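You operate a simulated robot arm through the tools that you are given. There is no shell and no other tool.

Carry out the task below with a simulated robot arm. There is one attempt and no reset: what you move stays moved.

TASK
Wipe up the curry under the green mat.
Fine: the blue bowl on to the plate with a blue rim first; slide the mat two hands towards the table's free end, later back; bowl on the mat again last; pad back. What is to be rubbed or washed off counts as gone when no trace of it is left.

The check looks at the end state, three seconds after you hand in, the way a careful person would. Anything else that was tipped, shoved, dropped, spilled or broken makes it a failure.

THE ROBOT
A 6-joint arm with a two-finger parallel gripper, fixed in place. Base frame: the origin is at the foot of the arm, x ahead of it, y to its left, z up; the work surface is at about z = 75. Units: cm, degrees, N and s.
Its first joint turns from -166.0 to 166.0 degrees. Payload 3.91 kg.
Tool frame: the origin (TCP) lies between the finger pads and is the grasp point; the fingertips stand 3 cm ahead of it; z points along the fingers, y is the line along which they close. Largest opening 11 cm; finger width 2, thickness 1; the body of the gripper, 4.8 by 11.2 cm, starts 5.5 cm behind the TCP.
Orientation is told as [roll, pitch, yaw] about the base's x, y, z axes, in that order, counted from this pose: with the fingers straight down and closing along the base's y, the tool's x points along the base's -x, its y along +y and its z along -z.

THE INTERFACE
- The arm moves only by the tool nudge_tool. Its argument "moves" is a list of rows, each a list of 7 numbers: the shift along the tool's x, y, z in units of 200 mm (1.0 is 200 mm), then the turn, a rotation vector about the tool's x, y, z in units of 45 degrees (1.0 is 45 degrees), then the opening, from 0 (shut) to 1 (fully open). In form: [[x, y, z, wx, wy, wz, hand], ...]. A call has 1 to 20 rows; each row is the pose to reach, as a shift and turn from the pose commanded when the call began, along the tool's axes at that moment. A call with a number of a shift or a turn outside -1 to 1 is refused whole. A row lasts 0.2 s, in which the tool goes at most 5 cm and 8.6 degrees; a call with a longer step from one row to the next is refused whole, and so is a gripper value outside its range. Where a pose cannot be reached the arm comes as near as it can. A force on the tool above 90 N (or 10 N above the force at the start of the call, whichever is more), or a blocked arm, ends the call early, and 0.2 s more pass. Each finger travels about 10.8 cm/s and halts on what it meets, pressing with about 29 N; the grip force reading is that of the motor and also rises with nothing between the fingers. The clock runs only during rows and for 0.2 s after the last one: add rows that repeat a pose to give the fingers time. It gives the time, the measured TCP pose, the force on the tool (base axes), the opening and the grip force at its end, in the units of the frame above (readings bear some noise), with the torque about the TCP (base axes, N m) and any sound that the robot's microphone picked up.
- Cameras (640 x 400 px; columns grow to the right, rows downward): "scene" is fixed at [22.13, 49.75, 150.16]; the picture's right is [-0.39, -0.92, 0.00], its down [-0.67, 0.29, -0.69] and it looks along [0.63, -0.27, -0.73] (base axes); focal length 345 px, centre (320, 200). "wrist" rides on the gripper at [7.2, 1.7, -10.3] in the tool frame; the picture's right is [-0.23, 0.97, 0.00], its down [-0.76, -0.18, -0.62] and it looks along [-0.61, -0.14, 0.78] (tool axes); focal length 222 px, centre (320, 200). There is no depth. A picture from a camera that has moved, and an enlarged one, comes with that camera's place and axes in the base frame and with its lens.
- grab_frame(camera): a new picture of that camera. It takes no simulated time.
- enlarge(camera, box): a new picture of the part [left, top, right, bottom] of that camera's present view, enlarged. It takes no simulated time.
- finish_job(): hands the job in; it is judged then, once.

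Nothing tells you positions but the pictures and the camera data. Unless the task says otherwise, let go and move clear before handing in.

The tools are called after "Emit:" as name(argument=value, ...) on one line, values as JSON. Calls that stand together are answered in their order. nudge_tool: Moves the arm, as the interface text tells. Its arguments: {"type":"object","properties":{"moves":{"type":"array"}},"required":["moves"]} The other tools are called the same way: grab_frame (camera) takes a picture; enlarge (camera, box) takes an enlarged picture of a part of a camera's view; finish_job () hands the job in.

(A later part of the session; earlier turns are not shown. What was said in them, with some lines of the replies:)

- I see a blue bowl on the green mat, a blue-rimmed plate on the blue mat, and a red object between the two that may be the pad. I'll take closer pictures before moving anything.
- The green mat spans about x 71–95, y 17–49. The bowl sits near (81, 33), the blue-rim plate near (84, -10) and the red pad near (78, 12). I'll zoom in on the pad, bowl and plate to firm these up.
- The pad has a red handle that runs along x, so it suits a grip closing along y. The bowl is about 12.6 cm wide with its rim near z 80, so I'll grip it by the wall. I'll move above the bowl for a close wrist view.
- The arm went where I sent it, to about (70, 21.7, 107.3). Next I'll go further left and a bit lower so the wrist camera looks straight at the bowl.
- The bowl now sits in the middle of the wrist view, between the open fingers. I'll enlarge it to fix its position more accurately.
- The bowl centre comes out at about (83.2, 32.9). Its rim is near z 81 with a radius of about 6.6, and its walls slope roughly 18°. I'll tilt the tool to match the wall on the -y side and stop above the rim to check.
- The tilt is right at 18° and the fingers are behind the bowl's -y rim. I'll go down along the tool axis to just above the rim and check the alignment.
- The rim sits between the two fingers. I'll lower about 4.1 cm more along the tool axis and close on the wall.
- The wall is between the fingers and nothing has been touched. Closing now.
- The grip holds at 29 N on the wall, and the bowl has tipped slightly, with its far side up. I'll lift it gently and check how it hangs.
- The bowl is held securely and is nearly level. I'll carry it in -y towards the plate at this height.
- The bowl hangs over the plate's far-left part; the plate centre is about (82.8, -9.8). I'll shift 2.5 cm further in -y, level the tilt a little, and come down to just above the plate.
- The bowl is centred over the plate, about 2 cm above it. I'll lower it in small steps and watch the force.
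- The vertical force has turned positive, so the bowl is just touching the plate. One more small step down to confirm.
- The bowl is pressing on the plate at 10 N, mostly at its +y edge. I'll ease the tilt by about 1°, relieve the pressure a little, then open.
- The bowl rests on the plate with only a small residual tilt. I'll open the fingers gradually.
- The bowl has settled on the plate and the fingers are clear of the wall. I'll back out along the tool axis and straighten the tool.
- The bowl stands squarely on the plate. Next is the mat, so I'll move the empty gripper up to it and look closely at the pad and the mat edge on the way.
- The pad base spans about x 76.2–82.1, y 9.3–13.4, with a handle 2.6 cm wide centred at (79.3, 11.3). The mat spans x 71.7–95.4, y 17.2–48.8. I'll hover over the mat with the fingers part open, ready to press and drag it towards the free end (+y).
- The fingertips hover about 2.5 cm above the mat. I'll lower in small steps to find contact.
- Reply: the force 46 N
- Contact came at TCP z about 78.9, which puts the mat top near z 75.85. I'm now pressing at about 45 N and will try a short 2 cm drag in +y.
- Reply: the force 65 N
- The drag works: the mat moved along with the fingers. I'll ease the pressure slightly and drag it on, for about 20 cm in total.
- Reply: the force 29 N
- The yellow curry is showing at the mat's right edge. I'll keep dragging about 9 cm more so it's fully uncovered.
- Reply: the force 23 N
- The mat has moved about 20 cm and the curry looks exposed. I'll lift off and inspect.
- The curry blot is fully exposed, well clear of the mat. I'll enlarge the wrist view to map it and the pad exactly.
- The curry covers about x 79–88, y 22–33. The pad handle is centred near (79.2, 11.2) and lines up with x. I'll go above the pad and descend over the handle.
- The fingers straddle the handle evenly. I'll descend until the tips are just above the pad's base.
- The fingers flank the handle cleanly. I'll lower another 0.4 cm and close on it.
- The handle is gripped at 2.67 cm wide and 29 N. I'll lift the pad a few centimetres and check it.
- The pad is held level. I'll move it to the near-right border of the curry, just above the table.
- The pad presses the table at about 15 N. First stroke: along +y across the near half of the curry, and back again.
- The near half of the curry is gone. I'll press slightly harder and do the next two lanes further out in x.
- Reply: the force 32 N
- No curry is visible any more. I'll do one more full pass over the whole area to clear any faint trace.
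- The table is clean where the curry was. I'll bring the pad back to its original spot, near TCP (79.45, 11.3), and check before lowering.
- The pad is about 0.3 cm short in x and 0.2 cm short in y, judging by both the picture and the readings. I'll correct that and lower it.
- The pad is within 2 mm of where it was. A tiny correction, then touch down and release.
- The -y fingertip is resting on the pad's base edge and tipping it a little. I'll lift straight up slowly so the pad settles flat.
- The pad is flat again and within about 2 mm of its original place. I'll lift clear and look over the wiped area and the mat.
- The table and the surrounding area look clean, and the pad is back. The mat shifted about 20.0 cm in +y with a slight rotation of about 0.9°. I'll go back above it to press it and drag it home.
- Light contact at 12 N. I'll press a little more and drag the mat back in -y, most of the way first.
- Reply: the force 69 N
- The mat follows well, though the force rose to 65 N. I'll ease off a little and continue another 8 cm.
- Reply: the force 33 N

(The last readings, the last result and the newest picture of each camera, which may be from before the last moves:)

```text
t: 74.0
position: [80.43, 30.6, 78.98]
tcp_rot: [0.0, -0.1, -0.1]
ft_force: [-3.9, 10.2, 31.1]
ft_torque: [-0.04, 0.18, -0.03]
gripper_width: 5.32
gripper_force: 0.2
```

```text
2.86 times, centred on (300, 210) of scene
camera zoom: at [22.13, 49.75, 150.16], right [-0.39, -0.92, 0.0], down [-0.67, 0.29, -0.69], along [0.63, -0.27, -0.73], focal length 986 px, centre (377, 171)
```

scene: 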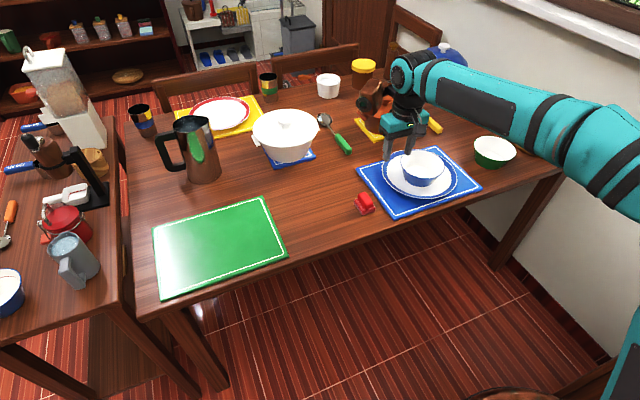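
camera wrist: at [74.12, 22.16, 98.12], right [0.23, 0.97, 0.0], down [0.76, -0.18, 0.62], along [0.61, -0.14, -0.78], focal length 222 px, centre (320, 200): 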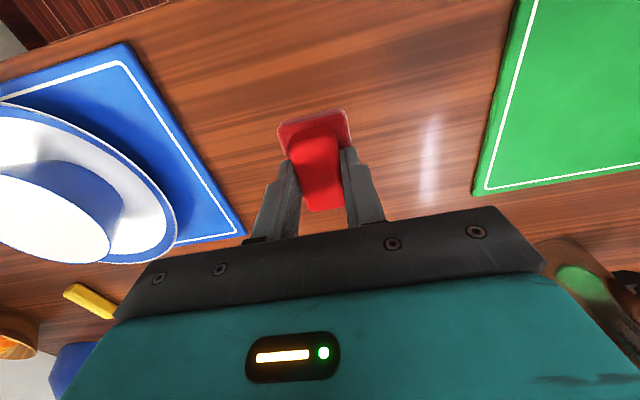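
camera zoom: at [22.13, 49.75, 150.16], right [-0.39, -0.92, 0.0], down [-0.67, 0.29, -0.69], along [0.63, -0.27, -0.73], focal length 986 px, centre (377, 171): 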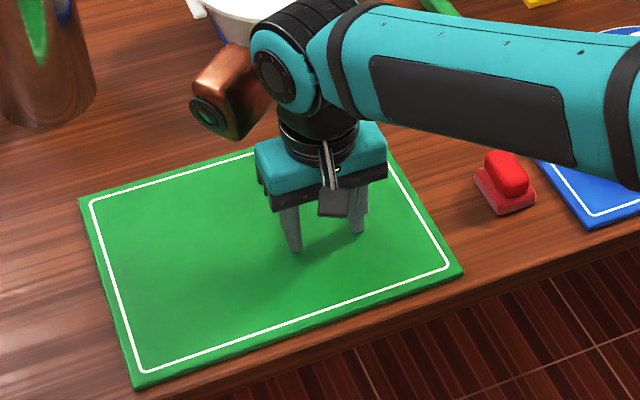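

The mat has about 2.4 cm to go and looks turned by about 0.9°. I'll finish the drag with a small counter-turn.

Emit:
nudge_tool(moves=[[0, -0.03, 0, 0, 0, 0.005, 0.55], [0, -0.06, 0, 0, 0, 0.01, 0.55], [0, -0.09, 0, 0, 0, 0.015, 0.55], [0, -0.115, 0, 0, 0, 0.02, 0.55], [0, -0.115, 0, 0, 0, 0.02, 0.55]])

Emit:
enlarge(camera="scene", box=[200, 140, 400, 280])

```text
t: 75.2
position: [80.66, 28.11, 78.84]
tcp_rot: [0.1, -0.1, -1.0]
ft_force: [-1.9, 10.2, 21.2]
ft_torque: [-0.2, 0.14, -0.01]
gripper_width: 5.54
gripper_force: 0.0
```

```text
2.86 times, centred on (300, 210) of scene
camera zoom: at [22.13, 49.75, 150.16], right [-0.39, -0.92, 0.0], down [-0.67, 0.29, -0.69], along [0.63, -0.27, -0.73], focal length 986 px, centre (377, 171)
```

zoom: 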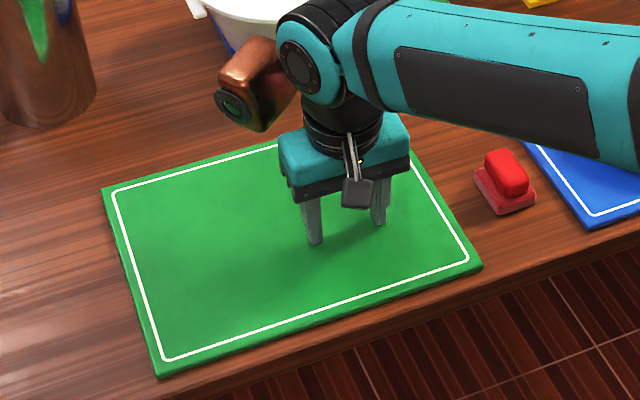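

The corners are within a few pixels of the original. I'll lift off and compare with the first pictures at higher zoom.

Emit:
nudge_tool(moves=[[0, 0, -0.05, 0, 0, 0, 0.55], [0, 0, -0.2, 0, 0, 0, 0.55], [0, 0, -0.4, 0, 0, 0, 0.55], [0, 0, -0.6, 0, 0, 0, 0.55], [0, -0.2, -0.7, 0, 0, -0.01, 0.55], [0, -0.4, -0.7, 0, 0, -0.02, 0.55], [0, -0.6, -0.7, 0, 0, -0.02, 0.55], [0, -0.8, -0.7, 0, 0, -0.02, 0.55], [0, -1.0, -0.7, 0, 0, -0.02, 0.55]])

Emit:
nudge_tool(moves=[[0, -0.2, 0, 0, 0, 0, 0.4], [0, -0.3, 0, 0, 0, 0, 0.4]])

Emit:
enlarge(camera="scene", box=[200, 140, 400, 280])

Emit:
enlarge(camera="scene", box=[250, 180, 330, 240])

Emit:
enlarge(camera="scene", box=[340, 180, 390, 220])

Emit:
grab_frame(camera="scene")

```text
t: 77.2
position: [80.27, 8.14, 92.77]
tcp_rot: [0.1, -0.1, 0.0]
ft_force: [0.4, -0.3, -0.3]
ft_torque: [0.0, 0.0, 0.01]
gripper_width: 6.04
gripper_force: 0.1
```

```text
t: 77.8
position: [80.34, 2.11, 92.75]
tcp_rot: [0.1, -0.1, 0.0]
ft_force: [-0.9, 0.4, -0.5]
ft_torque: [0.01, 0.02, 0.01]
gripper_width: 4.42
gripper_force: 0.0
```

```text
2.86 times, centred on (300, 210) of scene
camera zoom: at [22.13, 49.75, 150.16], right [-0.39, -0.92, 0.0], down [-0.67, 0.29, -0.69], along [0.63, -0.27, -0.73], focal length 986 px, centre (377, 171)
```

zoom: 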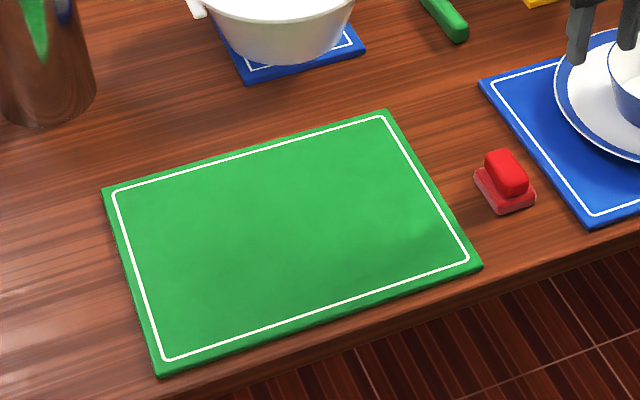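

```text
6.67 times, centred on (290, 210) of scene
camera zoom: at [22.13, 49.75, 150.16], right [-0.39, -0.92, 0.0], down [-0.67, 0.29, -0.69], along [0.63, -0.27, -0.73], focal length 2300 px, centre (520, 133)
```

zoom: 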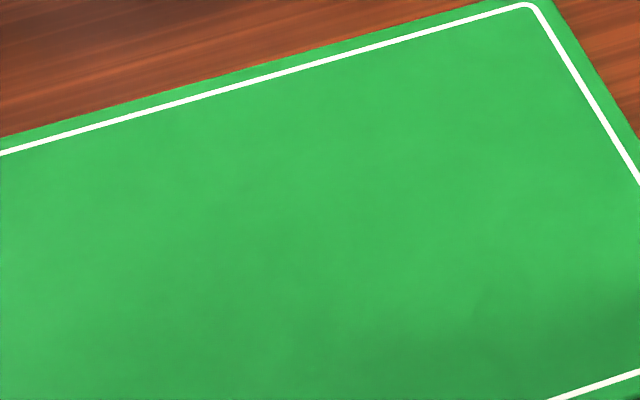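

```text
10.00 times, centred on (365, 200) of scene
camera zoom: at [22.13, 49.75, 150.16], right [-0.39, -0.92, 0.0], down [-0.67, 0.29, -0.69], along [0.63, -0.27, -0.73], focal length 3450 px, centre (-130, 200)
```

zoom: 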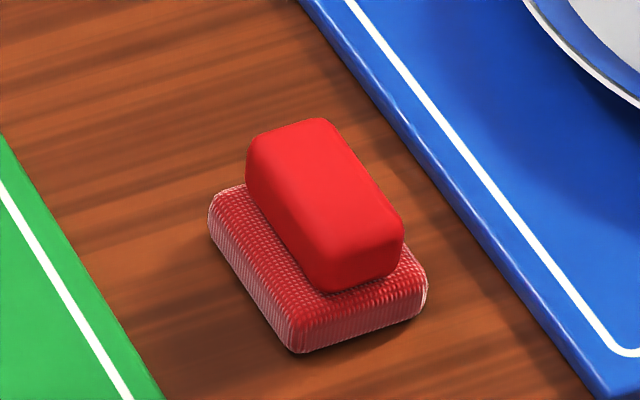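

```text
taken
```

scene: 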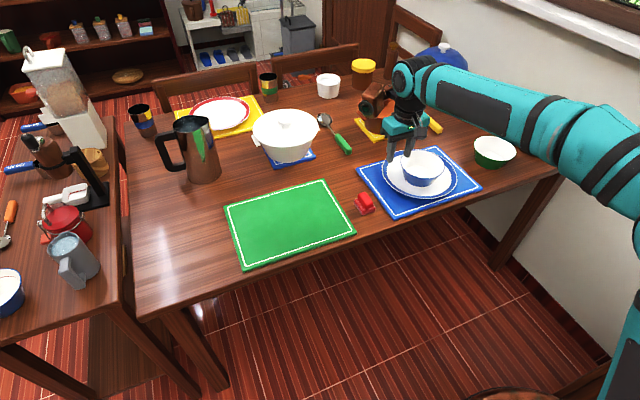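

The mat is back within about 3 mm and well under 1° of its original place. Now I'll get the bowl, going back to the pose from which I left the plate.

Emit:
nudge_tool(moves=[[-0.02, -0.1, -0.1, 0, 0, 0, 0.4], [-0.05, -0.3, -0.125, 0, 0, 0, 0.4], [-0.09, -0.5, -0.125, 0, 0, 0, 0.4], [-0.122, -0.7, -0.125, 0, 0, 0, 0.4], [-0.122, -0.9, -0.125, 0, 0, 0, 0.4], [-0.122, -1.0, -0.125, 0, 0, 0, 0.4]])

Emit:
nudge_tool(moves=[[0, -0.11, 0, 0, 0, 0, 0.4], [0, -0.11, 0, -0.15, 0, 0, 0.4], [0, -0.11, 0, -0.3, 0, 0, 0.4], [0, -0.11, 0, -0.4, 0, 0, 0.4], [0, -0.11, 0, -0.4, 0, 0, 0.4]])

Emit:
grab_frame(camera="wrist")

Emit:
enlarge(camera="scene", box=[370, 110, 480, 210])

```text
t: 79.2
position: [82.63, -18.0, 94.85]
tcp_rot: [0.1, -0.1, 0.1]
ft_force: [-0.1, 0.1, -0.1]
ft_torque: [-0.02, 0.01, -0.01]
gripper_width: 4.4
gripper_force: 0.1
```

```text
t: 80.4
position: [82.71, -20.03, 95.14]
tcp_rot: [18.0, -0.1, -0.1]
ft_force: [-0.3, 0.8, -0.5]
ft_torque: [-0.01, 0.01, -0.02]
gripper_width: 4.37
gripper_force: 0.0
```

```text
taken
camera wrist: at [75.53, -21.74, 105.39], right [0.23, 0.93, 0.3], down [0.76, -0.36, 0.54], along [0.61, 0.11, -0.79], focal length 222 px, centre (320, 200)
```

wrist: 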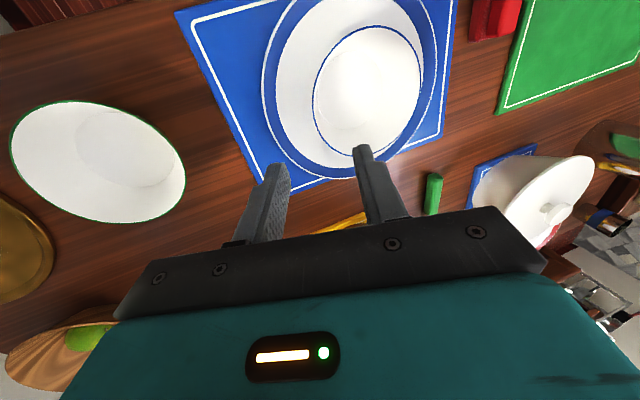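

```text
4.00 times, centred on (425, 160) of scene
camera zoom: at [22.13, 49.75, 150.16], right [-0.39, -0.92, 0.0], down [-0.67, 0.29, -0.69], along [0.63, -0.27, -0.73], focal length 1380 px, centre (-100, 360)
```

zoom: 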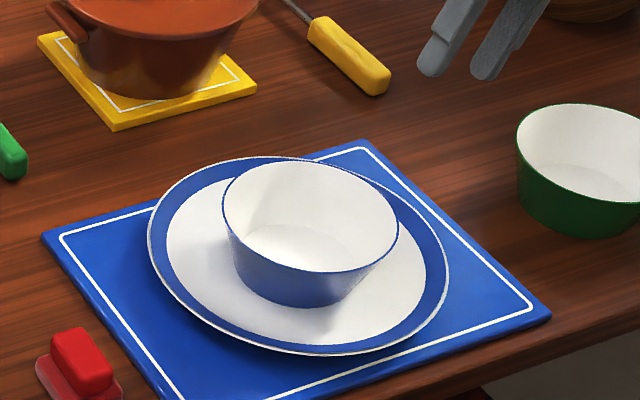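

The fingers are above and behind the bowl's -y rim, as before. I'll trim the tilt to 16.5° and descend along the tool axis most of the way.

Emit:
nudge_tool(moves=[[0, 0, 0, 0.033, 0, 0, 0.4], [0, 0, 0, 0.033, 0, 0, 0.4]])

Emit:
nudge_tool(moves=[[0, 0, 0.15, 0, 0, 0, 0.4], [0, 0, 0.3, 0, 0, 0, 0.4], [0, 0, 0.43, 0, 0, 0, 0.4], [0, 0, 0.5, 0, 0, 0, 0.4], [0, 0, 0.5, 0, 0, 0, 0.4]])

Emit:
enlarge(camera="wrist", box=[220, 60, 460, 220])

Emit:
enlarge(camera="scene", box=[370, 110, 480, 210])

```text
t: 81.0
position: [82.61, -20.15, 95.12]
tcp_rot: [16.6, -0.1, -0.1]
ft_force: [-0.5, -0.5, -0.2]
ft_torque: [-0.04, 0.03, -0.02]
gripper_width: 4.39
gripper_force: 0.0
```

```text
t: 82.2
position: [82.64, -17.25, 85.64]
tcp_rot: [16.6, -0.2, -0.1]
ft_force: [-0.8, -0.3, -0.2]
ft_torque: [-0.02, 0.0, 0.0]
gripper_width: 4.39
gripper_force: 0.1
```

```text
2.50 times, centred on (340, 140) of wrist
camera zoom: at [75.53, -18.61, 95.99], right [0.23, 0.93, 0.28], down [0.76, -0.35, 0.55], along [0.61, 0.09, -0.79], focal length 555 px, centre (270, 350)
```

zoom: 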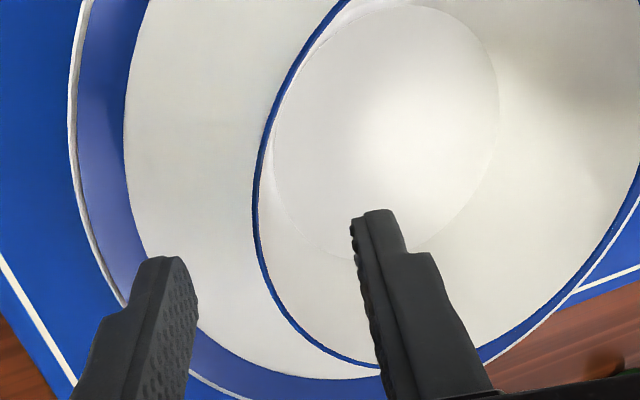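

```text
4.00 times, centred on (425, 160) of scene
camera zoom: at [22.13, 49.75, 150.16], right [-0.39, -0.92, 0.0], down [-0.67, 0.29, -0.69], along [0.63, -0.27, -0.73], focal length 1380 px, centre (-100, 360)
```

zoom: 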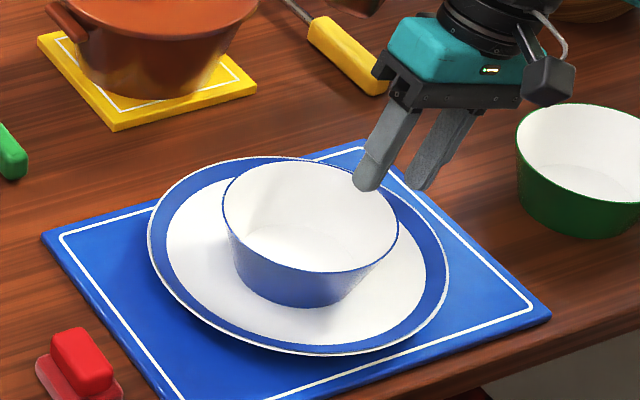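

Everything lines up as before. I'll descend the last 3.6 cm and close on the wall.

Emit:
nudge_tool(moves=[[0, 0, 0.08, 0, 0, 0, 0.4], [0, 0, 0.15, 0, 0, 0, 0.4], [0, 0, 0.178, 0, 0, 0, 0.4], [0, 0, 0.178, 0, 0, 0, 0.4]])

Emit:
enlarge(camera="wrist", box=[220, 60, 460, 220])

```text
t: 83.2
position: [82.61, -16.07, 82.13]
tcp_rot: [16.6, -0.1, 0.0]
ft_force: [0.4, 0.3, 0.3]
ft_torque: [-0.01, -0.01, 0.01]
gripper_width: 4.41
gripper_force: 0.1
```

```text
2.50 times, centred on (340, 140) of wrist
camera zoom: at [75.47, -17.51, 92.49], right [0.23, 0.93, 0.28], down [0.76, -0.35, 0.55], along [0.61, 0.09, -0.79], focal length 555 px, centre (270, 350)
```

zoom: 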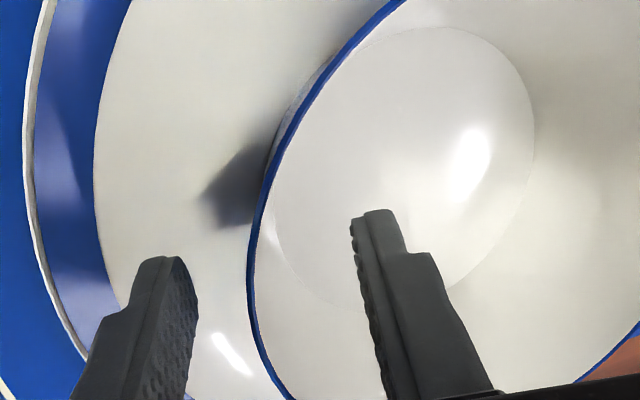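

Emit:
nudge_tool(moves=[[0, 0, 0, 0, 0, 0, 0.3], [0, 0, 0, 0, 0, 0, 0.2], [0, 0, 0, 0, 0, 0, 0.1], [0, 0, 0, 0, 0, 0, 0], [0, 0, 0, 0, 0, 0, 0], [0, 0, 0, 0, 0, 0, 0]])

Emit:
enlarge(camera="scene", box=[370, 110, 480, 210])

```text
t: 84.6
position: [82.58, -16.16, 82.29]
tcp_rot: [16.5, 0.0, 0.0]
ft_force: [2.5, -0.6, 9.5]
ft_torque: [0.96, -0.1, -0.29]
gripper_width: 0.77
gripper_force: 28.8
```

```text
4.00 times, centred on (425, 160) of scene
camera zoom: at [22.13, 49.75, 150.16], right [-0.39, -0.92, 0.0], down [-0.67, 0.29, -0.69], along [0.63, -0.27, -0.73], focal length 1380 px, centre (-100, 360)
```

zoom: 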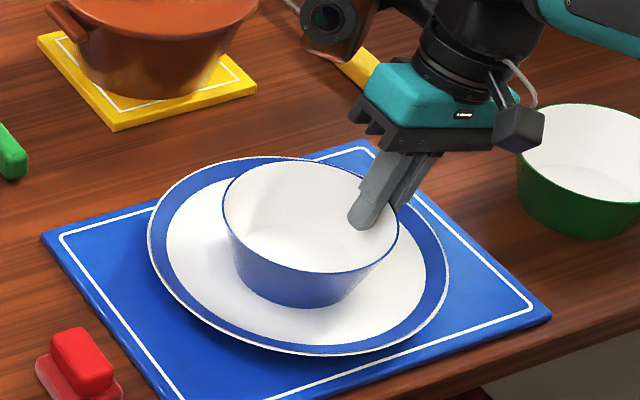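

The bowl is gripped at 28.8 N and the plate is undisturbed. I'll lift straight up.

Emit:
nudge_tool(moves=[[0, 0.0142, -0.048, 0, 0, 0, 0], [0, 0.0284, -0.096, 0, 0, 0, 0], [0, 0.0568, -0.192, 0, 0, 0, 0], [0, 0.0852, -0.288, 0, 0, 0, 0], [0, 0.1136, -0.3835, 0, 0, 0, 0], [0, 0.1136, -0.3835, 0, 0, 0, 0]])

Emit:
enlarge(camera="scene", box=[360, 90, 490, 210])

```text
t: 86.0
position: [82.59, -16.24, 90.12]
tcp_rot: [16.6, -0.1, -0.1]
ft_force: [-0.5, 0.0, -2.1]
ft_torque: [-0.05, 0.0, -0.01]
gripper_width: 0.61
gripper_force: 29.3
```

```text
3.33 times, centred on (425, 150) of scene
camera zoom: at [22.13, 49.75, 150.16], right [-0.39, -0.92, 0.0], down [-0.67, 0.29, -0.69], along [0.63, -0.27, -0.73], focal length 1150 px, centre (-30, 367)
```

zoom: 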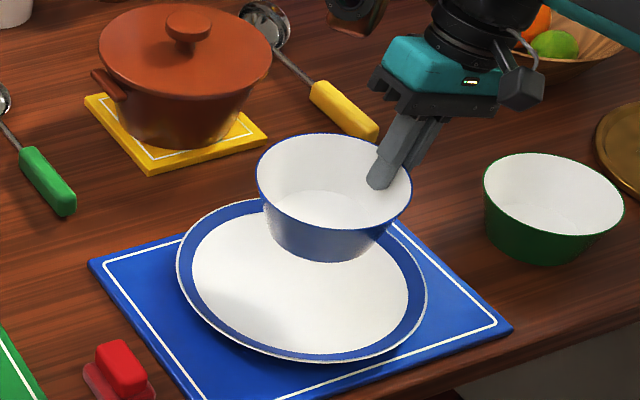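

The bowl is held level. I'll carry it back in +y to the mat.

Emit:
nudge_tool(moves=[[0, 0.1, 0.0296, 0, 0, 0, 0], [0, 0.25, 0.074, 0, 0, 0, 0], [0, 0.4, 0.1185, 0, 0, 0, 0], [0, 0.55, 0.163, 0, 0, 0, 0], [0, 0.7, 0.2073, 0, 0, 0, 0], [0, 0.85, 0.2518, 0, 0, 0, 0], [0, 0.9588, 0.284, 0, 0, 0, 0]])

Emit:
nudge_tool(moves=[[0, 0.1, 0.0296, 0, 0, 0, 0], [0, 0.25, 0.074, 0, 0, 0, 0], [0, 0.4, 0.1185, 0, 0, 0, 0], [0, 0.55, 0.163, 0, 0, 0, 0], [0, 0.7, 0.2073, 0, 0, 0, 0], [0, 0.85, 0.2518, 0, 0, 0, 0], [0, 0.9588, 0.284, 0, 0, 0, 0], [0, 0.9588, 0.284, 0, 0, 0, 0]])

Emit:
nudge_tool(moves=[[0, 0, 0, 0, 0, 0, 0]])

Emit:
enlarge(camera="scene", box=[200, 140, 400, 280])

```text
t: 87.6
position: [82.7, 3.72, 90.29]
tcp_rot: [16.6, -0.1, -0.1]
ft_force: [-0.2, 0.0, -1.6]
ft_torque: [-0.07, -0.01, 0.02]
gripper_width: 0.63
gripper_force: 28.6
```

```text
t: 89.4
position: [82.78, 23.81, 90.27]
tcp_rot: [16.6, -0.1, -0.1]
ft_force: [0.5, 0.1, -0.7]
ft_torque: [-0.1, -0.02, 0.02]
gripper_width: 0.62
gripper_force: 28.9
```

```text
t: 89.8
position: [82.77, 23.68, 90.28]
tcp_rot: [16.6, -0.1, 0.0]
ft_force: [0.2, 0.2, -1.2]
ft_torque: [-0.06, 0.02, 0.03]
gripper_width: 0.61
gripper_force: 28.3
```

```text
2.86 times, centred on (300, 210) of scene
camera zoom: at [22.13, 49.75, 150.16], right [-0.39, -0.92, 0.0], down [-0.67, 0.29, -0.69], along [0.63, -0.27, -0.73], focal length 986 px, centre (377, 171)
```

zoom: 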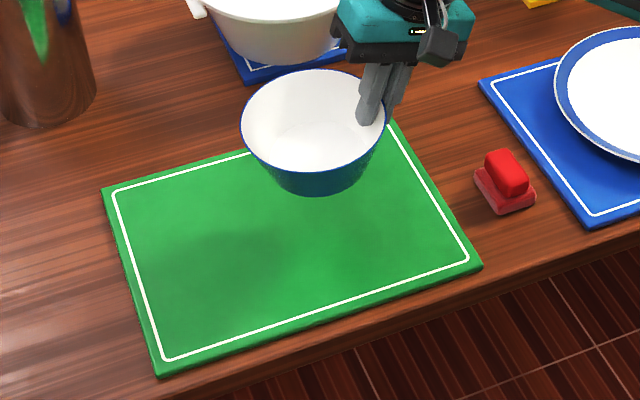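

The bowl needs 2.75 cm more in +y, then down. I'll stop about 1 cm above the mat to check.

Emit:
nudge_tool(moves=[[0, 0.07, 0.02, 0, 0, 0, 0], [0, 0.1318, 0.039, 0, 0, 0, 0], [0, 0.09, 0.18, 0, 0, 0, 0], [0, 0.05, 0.315, 0, 0, 0, 0], [0, 0.021, 0.413, 0, 0, 0, 0], [0, 0.021, 0.413, 0, 0, 0, 0]])

Emit:
enlarge(camera="scene", box=[250, 180, 330, 240])

Emit:
enlarge(camera="scene", box=[200, 140, 400, 280])

```text
t: 91.2
position: [82.73, 26.7, 82.35]
tcp_rot: [16.7, 0.0, -0.1]
ft_force: [0.4, 0.8, -1.0]
ft_torque: [-0.05, -0.01, -0.01]
gripper_width: 0.63
gripper_force: 28.8
```

```text
6.67 times, centred on (290, 210) of scene
camera zoom: at [22.13, 49.75, 150.16], right [-0.39, -0.92, 0.0], down [-0.67, 0.29, -0.69], along [0.63, -0.27, -0.73], focal length 2300 px, centre (520, 133)
```

zoom: 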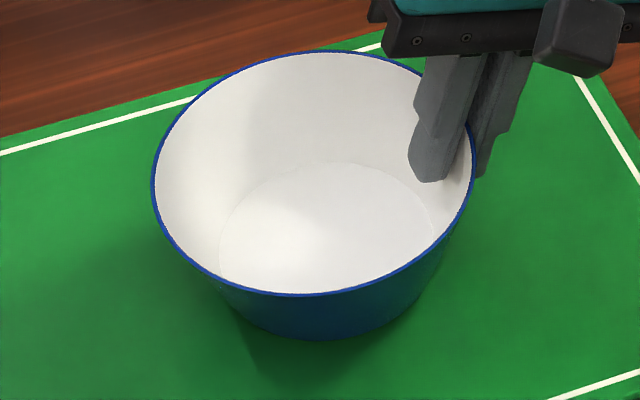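

```text
2.86 times, centred on (300, 210) of scene
camera zoom: at [22.13, 49.75, 150.16], right [-0.39, -0.92, 0.0], down [-0.67, 0.29, -0.69], along [0.63, -0.27, -0.73], focal length 986 px, centre (377, 171)
```

zoom: 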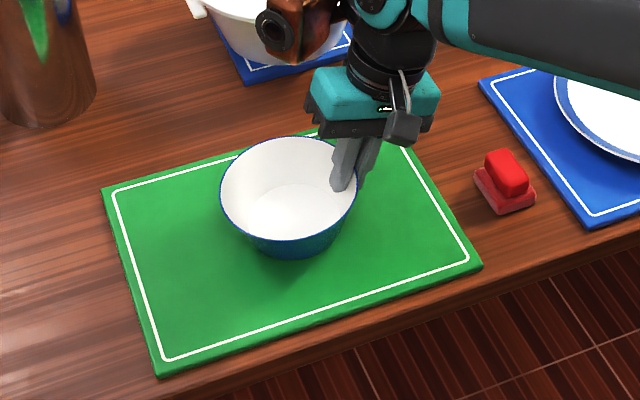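

The bowl is right over its old spot, about 1.2 cm up. I'll lower it in small steps.

Emit:
nudge_tool(moves=[[0, -0.007, 0.024, 0, 0, 0, 0], [0, -0.0142, 0.0479, 0, 0, 0, 0], [0, -0.0142, 0.0479, 0, 0, 0, 0]])

Emit:
nudge_tool(moves=[[0, -0.0028, 0.0096, 0, 0, 0, 0], [0, -0.0028, 0.0096, 0, 0, 0, 0]])

```text
t: 92.0
position: [82.81, 26.5, 81.58]
tcp_rot: [16.6, -0.3, -0.2]
ft_force: [5.5, -7.1, 21.9]
ft_torque: [0.83, 0.33, -0.07]
gripper_width: 0.73
gripper_force: 28.5
```

```text
t: 92.6
position: [82.75, 26.59, 81.4]
tcp_rot: [16.7, -0.2, -0.1]
ft_force: [10.4, -5.0, 30.3]
ft_torque: [0.89, -0.21, -0.24]
gripper_width: 0.75
gripper_force: 29.0
```

The bowl touched earlier than expected and is pressing at 30 N. I'll back up 0.25 cm to relieve it.

Emit:
nudge_tool(moves=[[0, 0.0018, -0.006, 0, 0, 0, 0], [0, 0.0035, -0.012, 0, 0, 0, 0], [0, 0.0035, -0.012, 0, 0, 0, 0]])

Emit:
enlarge(camera="scene", box=[250, 180, 330, 240])

```text
t: 93.4
position: [82.63, 26.61, 81.37]
tcp_rot: [16.6, -0.1, 0.0]
ft_force: [2.1, 1.8, 6.4]
ft_torque: [0.78, -0.05, -0.27]
gripper_width: 0.73
gripper_force: 29.4
```

```text
6.67 times, centred on (290, 210) of scene
camera zoom: at [22.13, 49.75, 150.16], right [-0.39, -0.92, 0.0], down [-0.67, 0.29, -0.69], along [0.63, -0.27, -0.73], focal length 2300 px, centre (520, 133)
```

zoom: 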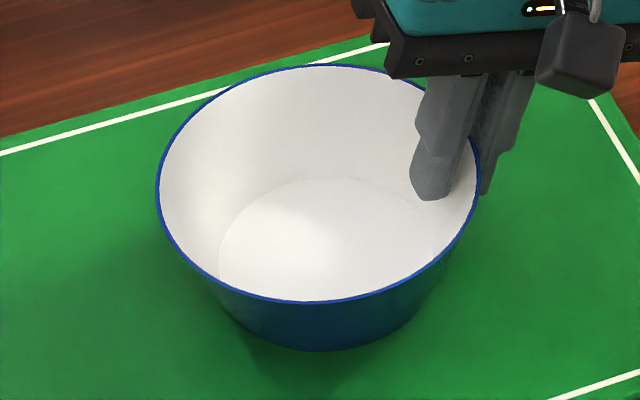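

The bowl's rim matches its original picture to within 2 mm, and the load is light. I'll open the fingers gradually.

Emit:
nudge_tool(moves=[[0, 0, 0, 0, 0, 0, 0.08], [0, 0, 0, 0, 0, 0, 0.13], [0, 0, 0, 0, 0, 0, 0.2], [0, 0, 0, 0, 0, 0, 0.3], [0, 0, 0, 0, 0, 0, 0.36], [0, 0, 0, 0, 0, 0, 0.36]])

Emit:
enlarge(camera="scene", box=[250, 180, 330, 240])

Emit:
enlarge(camera="wrist", box=[220, 60, 460, 220])

```text
t: 94.8
position: [82.69, 26.57, 81.55]
tcp_rot: [16.6, 0.0, -0.2]
ft_force: [0.3, 0.0, -0.7]
ft_torque: [0.0, -0.02, -0.01]
gripper_width: 3.96
gripper_force: 0.1
```

```text
6.67 times, centred on (290, 210) of scene
camera zoom: at [22.13, 49.75, 150.16], right [-0.39, -0.92, 0.0], down [-0.67, 0.29, -0.69], along [0.63, -0.27, -0.73], focal length 2300 px, centre (520, 133)
```

zoom: 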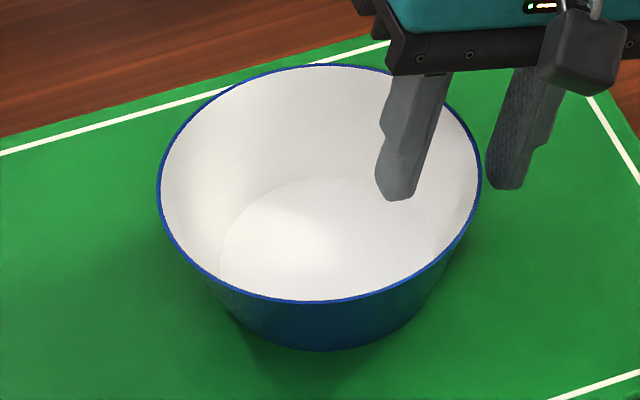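

```text
2.50 times, centred on (340, 140) of wrist
camera zoom: at [75.56, 25.15, 91.81], right [0.23, 0.93, 0.28], down [0.76, -0.35, 0.55], along [0.61, 0.09, -0.79], focal length 555 px, centre (270, 350)
```

zoom: 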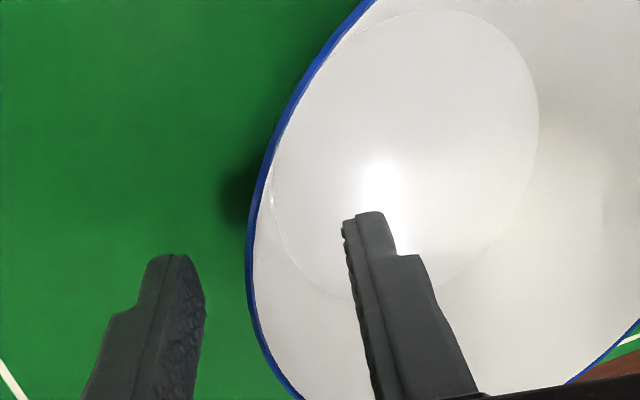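

The bowl stands free on the mat, with the fingers clear of both sides of its wall. I'll withdraw along the tool axis, straighten the tool and move aside for a final look.

Emit:
nudge_tool(moves=[[0, 0, -0.1, 0, 0, 0, 0.36], [0, 0, -0.3, 0, 0, 0, 0.36], [0, 0, -0.5, 0, 0, 0, 0.36], [0, 0, -0.7, 0, 0, 0, 0.36], [0, 0, -0.75, 0.15, 0, 0, 0.36], [0, 0, -0.75, 0.3, 0, 0, 0.36], [0, 0, -0.75, 0.368, 0, 0, 0.36], [0, 0, -0.75, 0.368, 0, 0, 0.36]])

Emit:
nudge_tool(moves=[[0, -0.2, -0.1, 0, 0, 0, 0.5], [0, -0.4, -0.2, 0, 0, 0, 0.7], [0, -0.6, -0.3, 0, 0, 0, 0.9], [0.05, -0.8, -0.4, 0, 0, 0, 1], [0.1, -0.98, -0.45, 0, 0, 0, 1], [0.1, -0.98, -0.45, 0, 0, 0, 1]])

Emit:
grab_frame(camera="scene")

Emit:
enlarge(camera="scene", box=[200, 140, 400, 280])

Emit:
enlarge(camera="scene", box=[340, 80, 600, 230])

Emit:
grab_frame(camera="wrist")

```text
t: 96.6
position: [82.65, 22.17, 95.92]
tcp_rot: [0.0, 0.0, -0.1]
ft_force: [0.7, -0.2, -0.6]
ft_torque: [-0.02, -0.02, 0.0]
gripper_width: 3.95
gripper_force: 0.0
```

```text
t: 98.0
position: [80.51, 3.01, 104.92]
tcp_rot: [0.0, -0.1, -0.1]
ft_force: [0.1, 0.2, -0.8]
ft_torque: [0.02, -0.02, 0.02]
gripper_width: 10.98
gripper_force: 0.0
```

```text
taken
```

scene: 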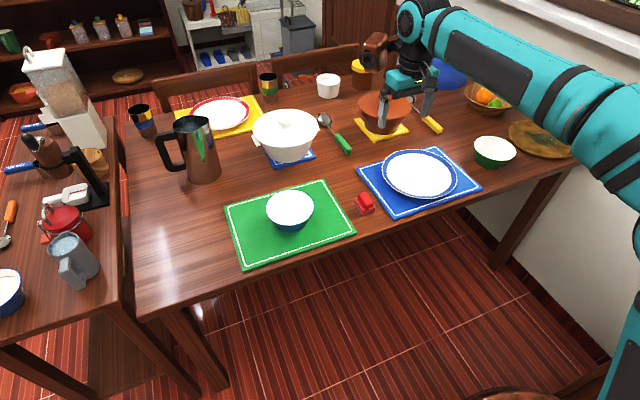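

```text
2.86 times, centred on (300, 210) of scene
camera zoom: at [22.13, 49.75, 150.16], right [-0.39, -0.92, 0.0], down [-0.67, 0.29, -0.69], along [0.63, -0.27, -0.73], focal length 986 px, centre (377, 171)
```

zoom: 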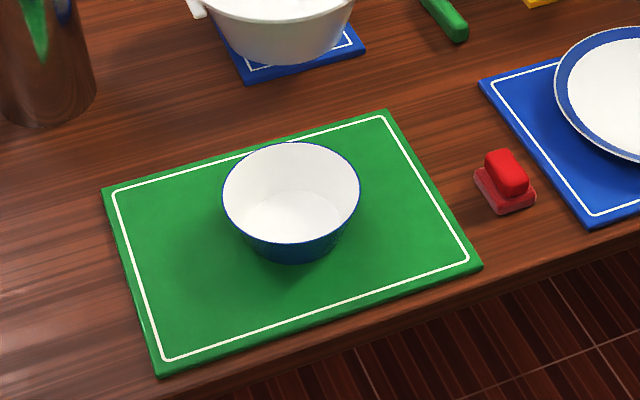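

```text
2.46 times, centred on (470, 155) of scene
camera zoom: at [22.13, 49.75, 150.16], right [-0.39, -0.92, 0.0], down [-0.67, 0.29, -0.69], along [0.63, -0.27, -0.73], focal length 849 px, centre (-49, 311)
```

zoom: 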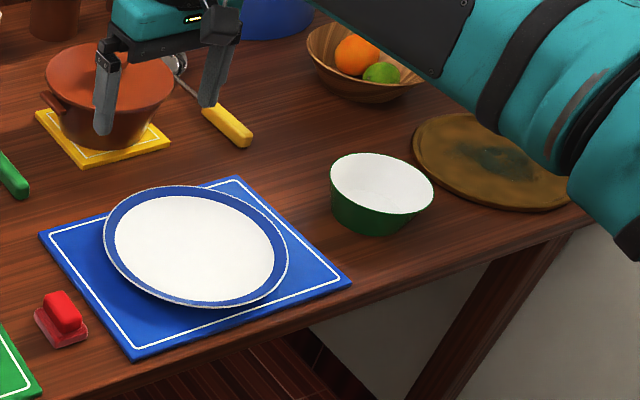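

```text
taken
camera wrist: at [73.24, 4.54, 115.05], right [0.23, 0.97, 0.0], down [0.76, -0.18, 0.62], along [0.61, -0.14, -0.78], focal length 222 px, centre (320, 200)
```

wrist: 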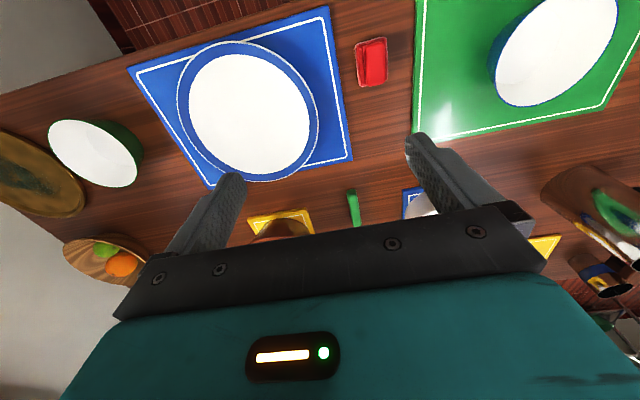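

Everything is where it should be. The curry is gone, the mat and bowl are back within a few millimetres, and the pad is in its place. The plate and the other objects haven't moved, and the gripper is empty and clear, so I'll hand in.

Emit:
finish_job()

```text
The job is handed in.
```

The curry under the green mat is wiped up. After two passes with the pad, I saw no trace left in the close-up pictures. I've handed the job in but haven't seen the result of the check.

- **Bowl:** it went on to the blue-rimmed plate first and came back on to the mat last. It stands within about 2 mm of where it was.
- **Mat:** I slid it about 20 cm towards the free end and back. It sits about 3 mm further towards that end than before and is turned by less than 1°.
- **Pad:** it is back in its place, 2–3 mm off. It tipped slightly as I let go, because a fingertip caught its edge, then settled flat.

The plate and the other things on the table look unmoved in the last pictures, and the gripper is empty and clear.
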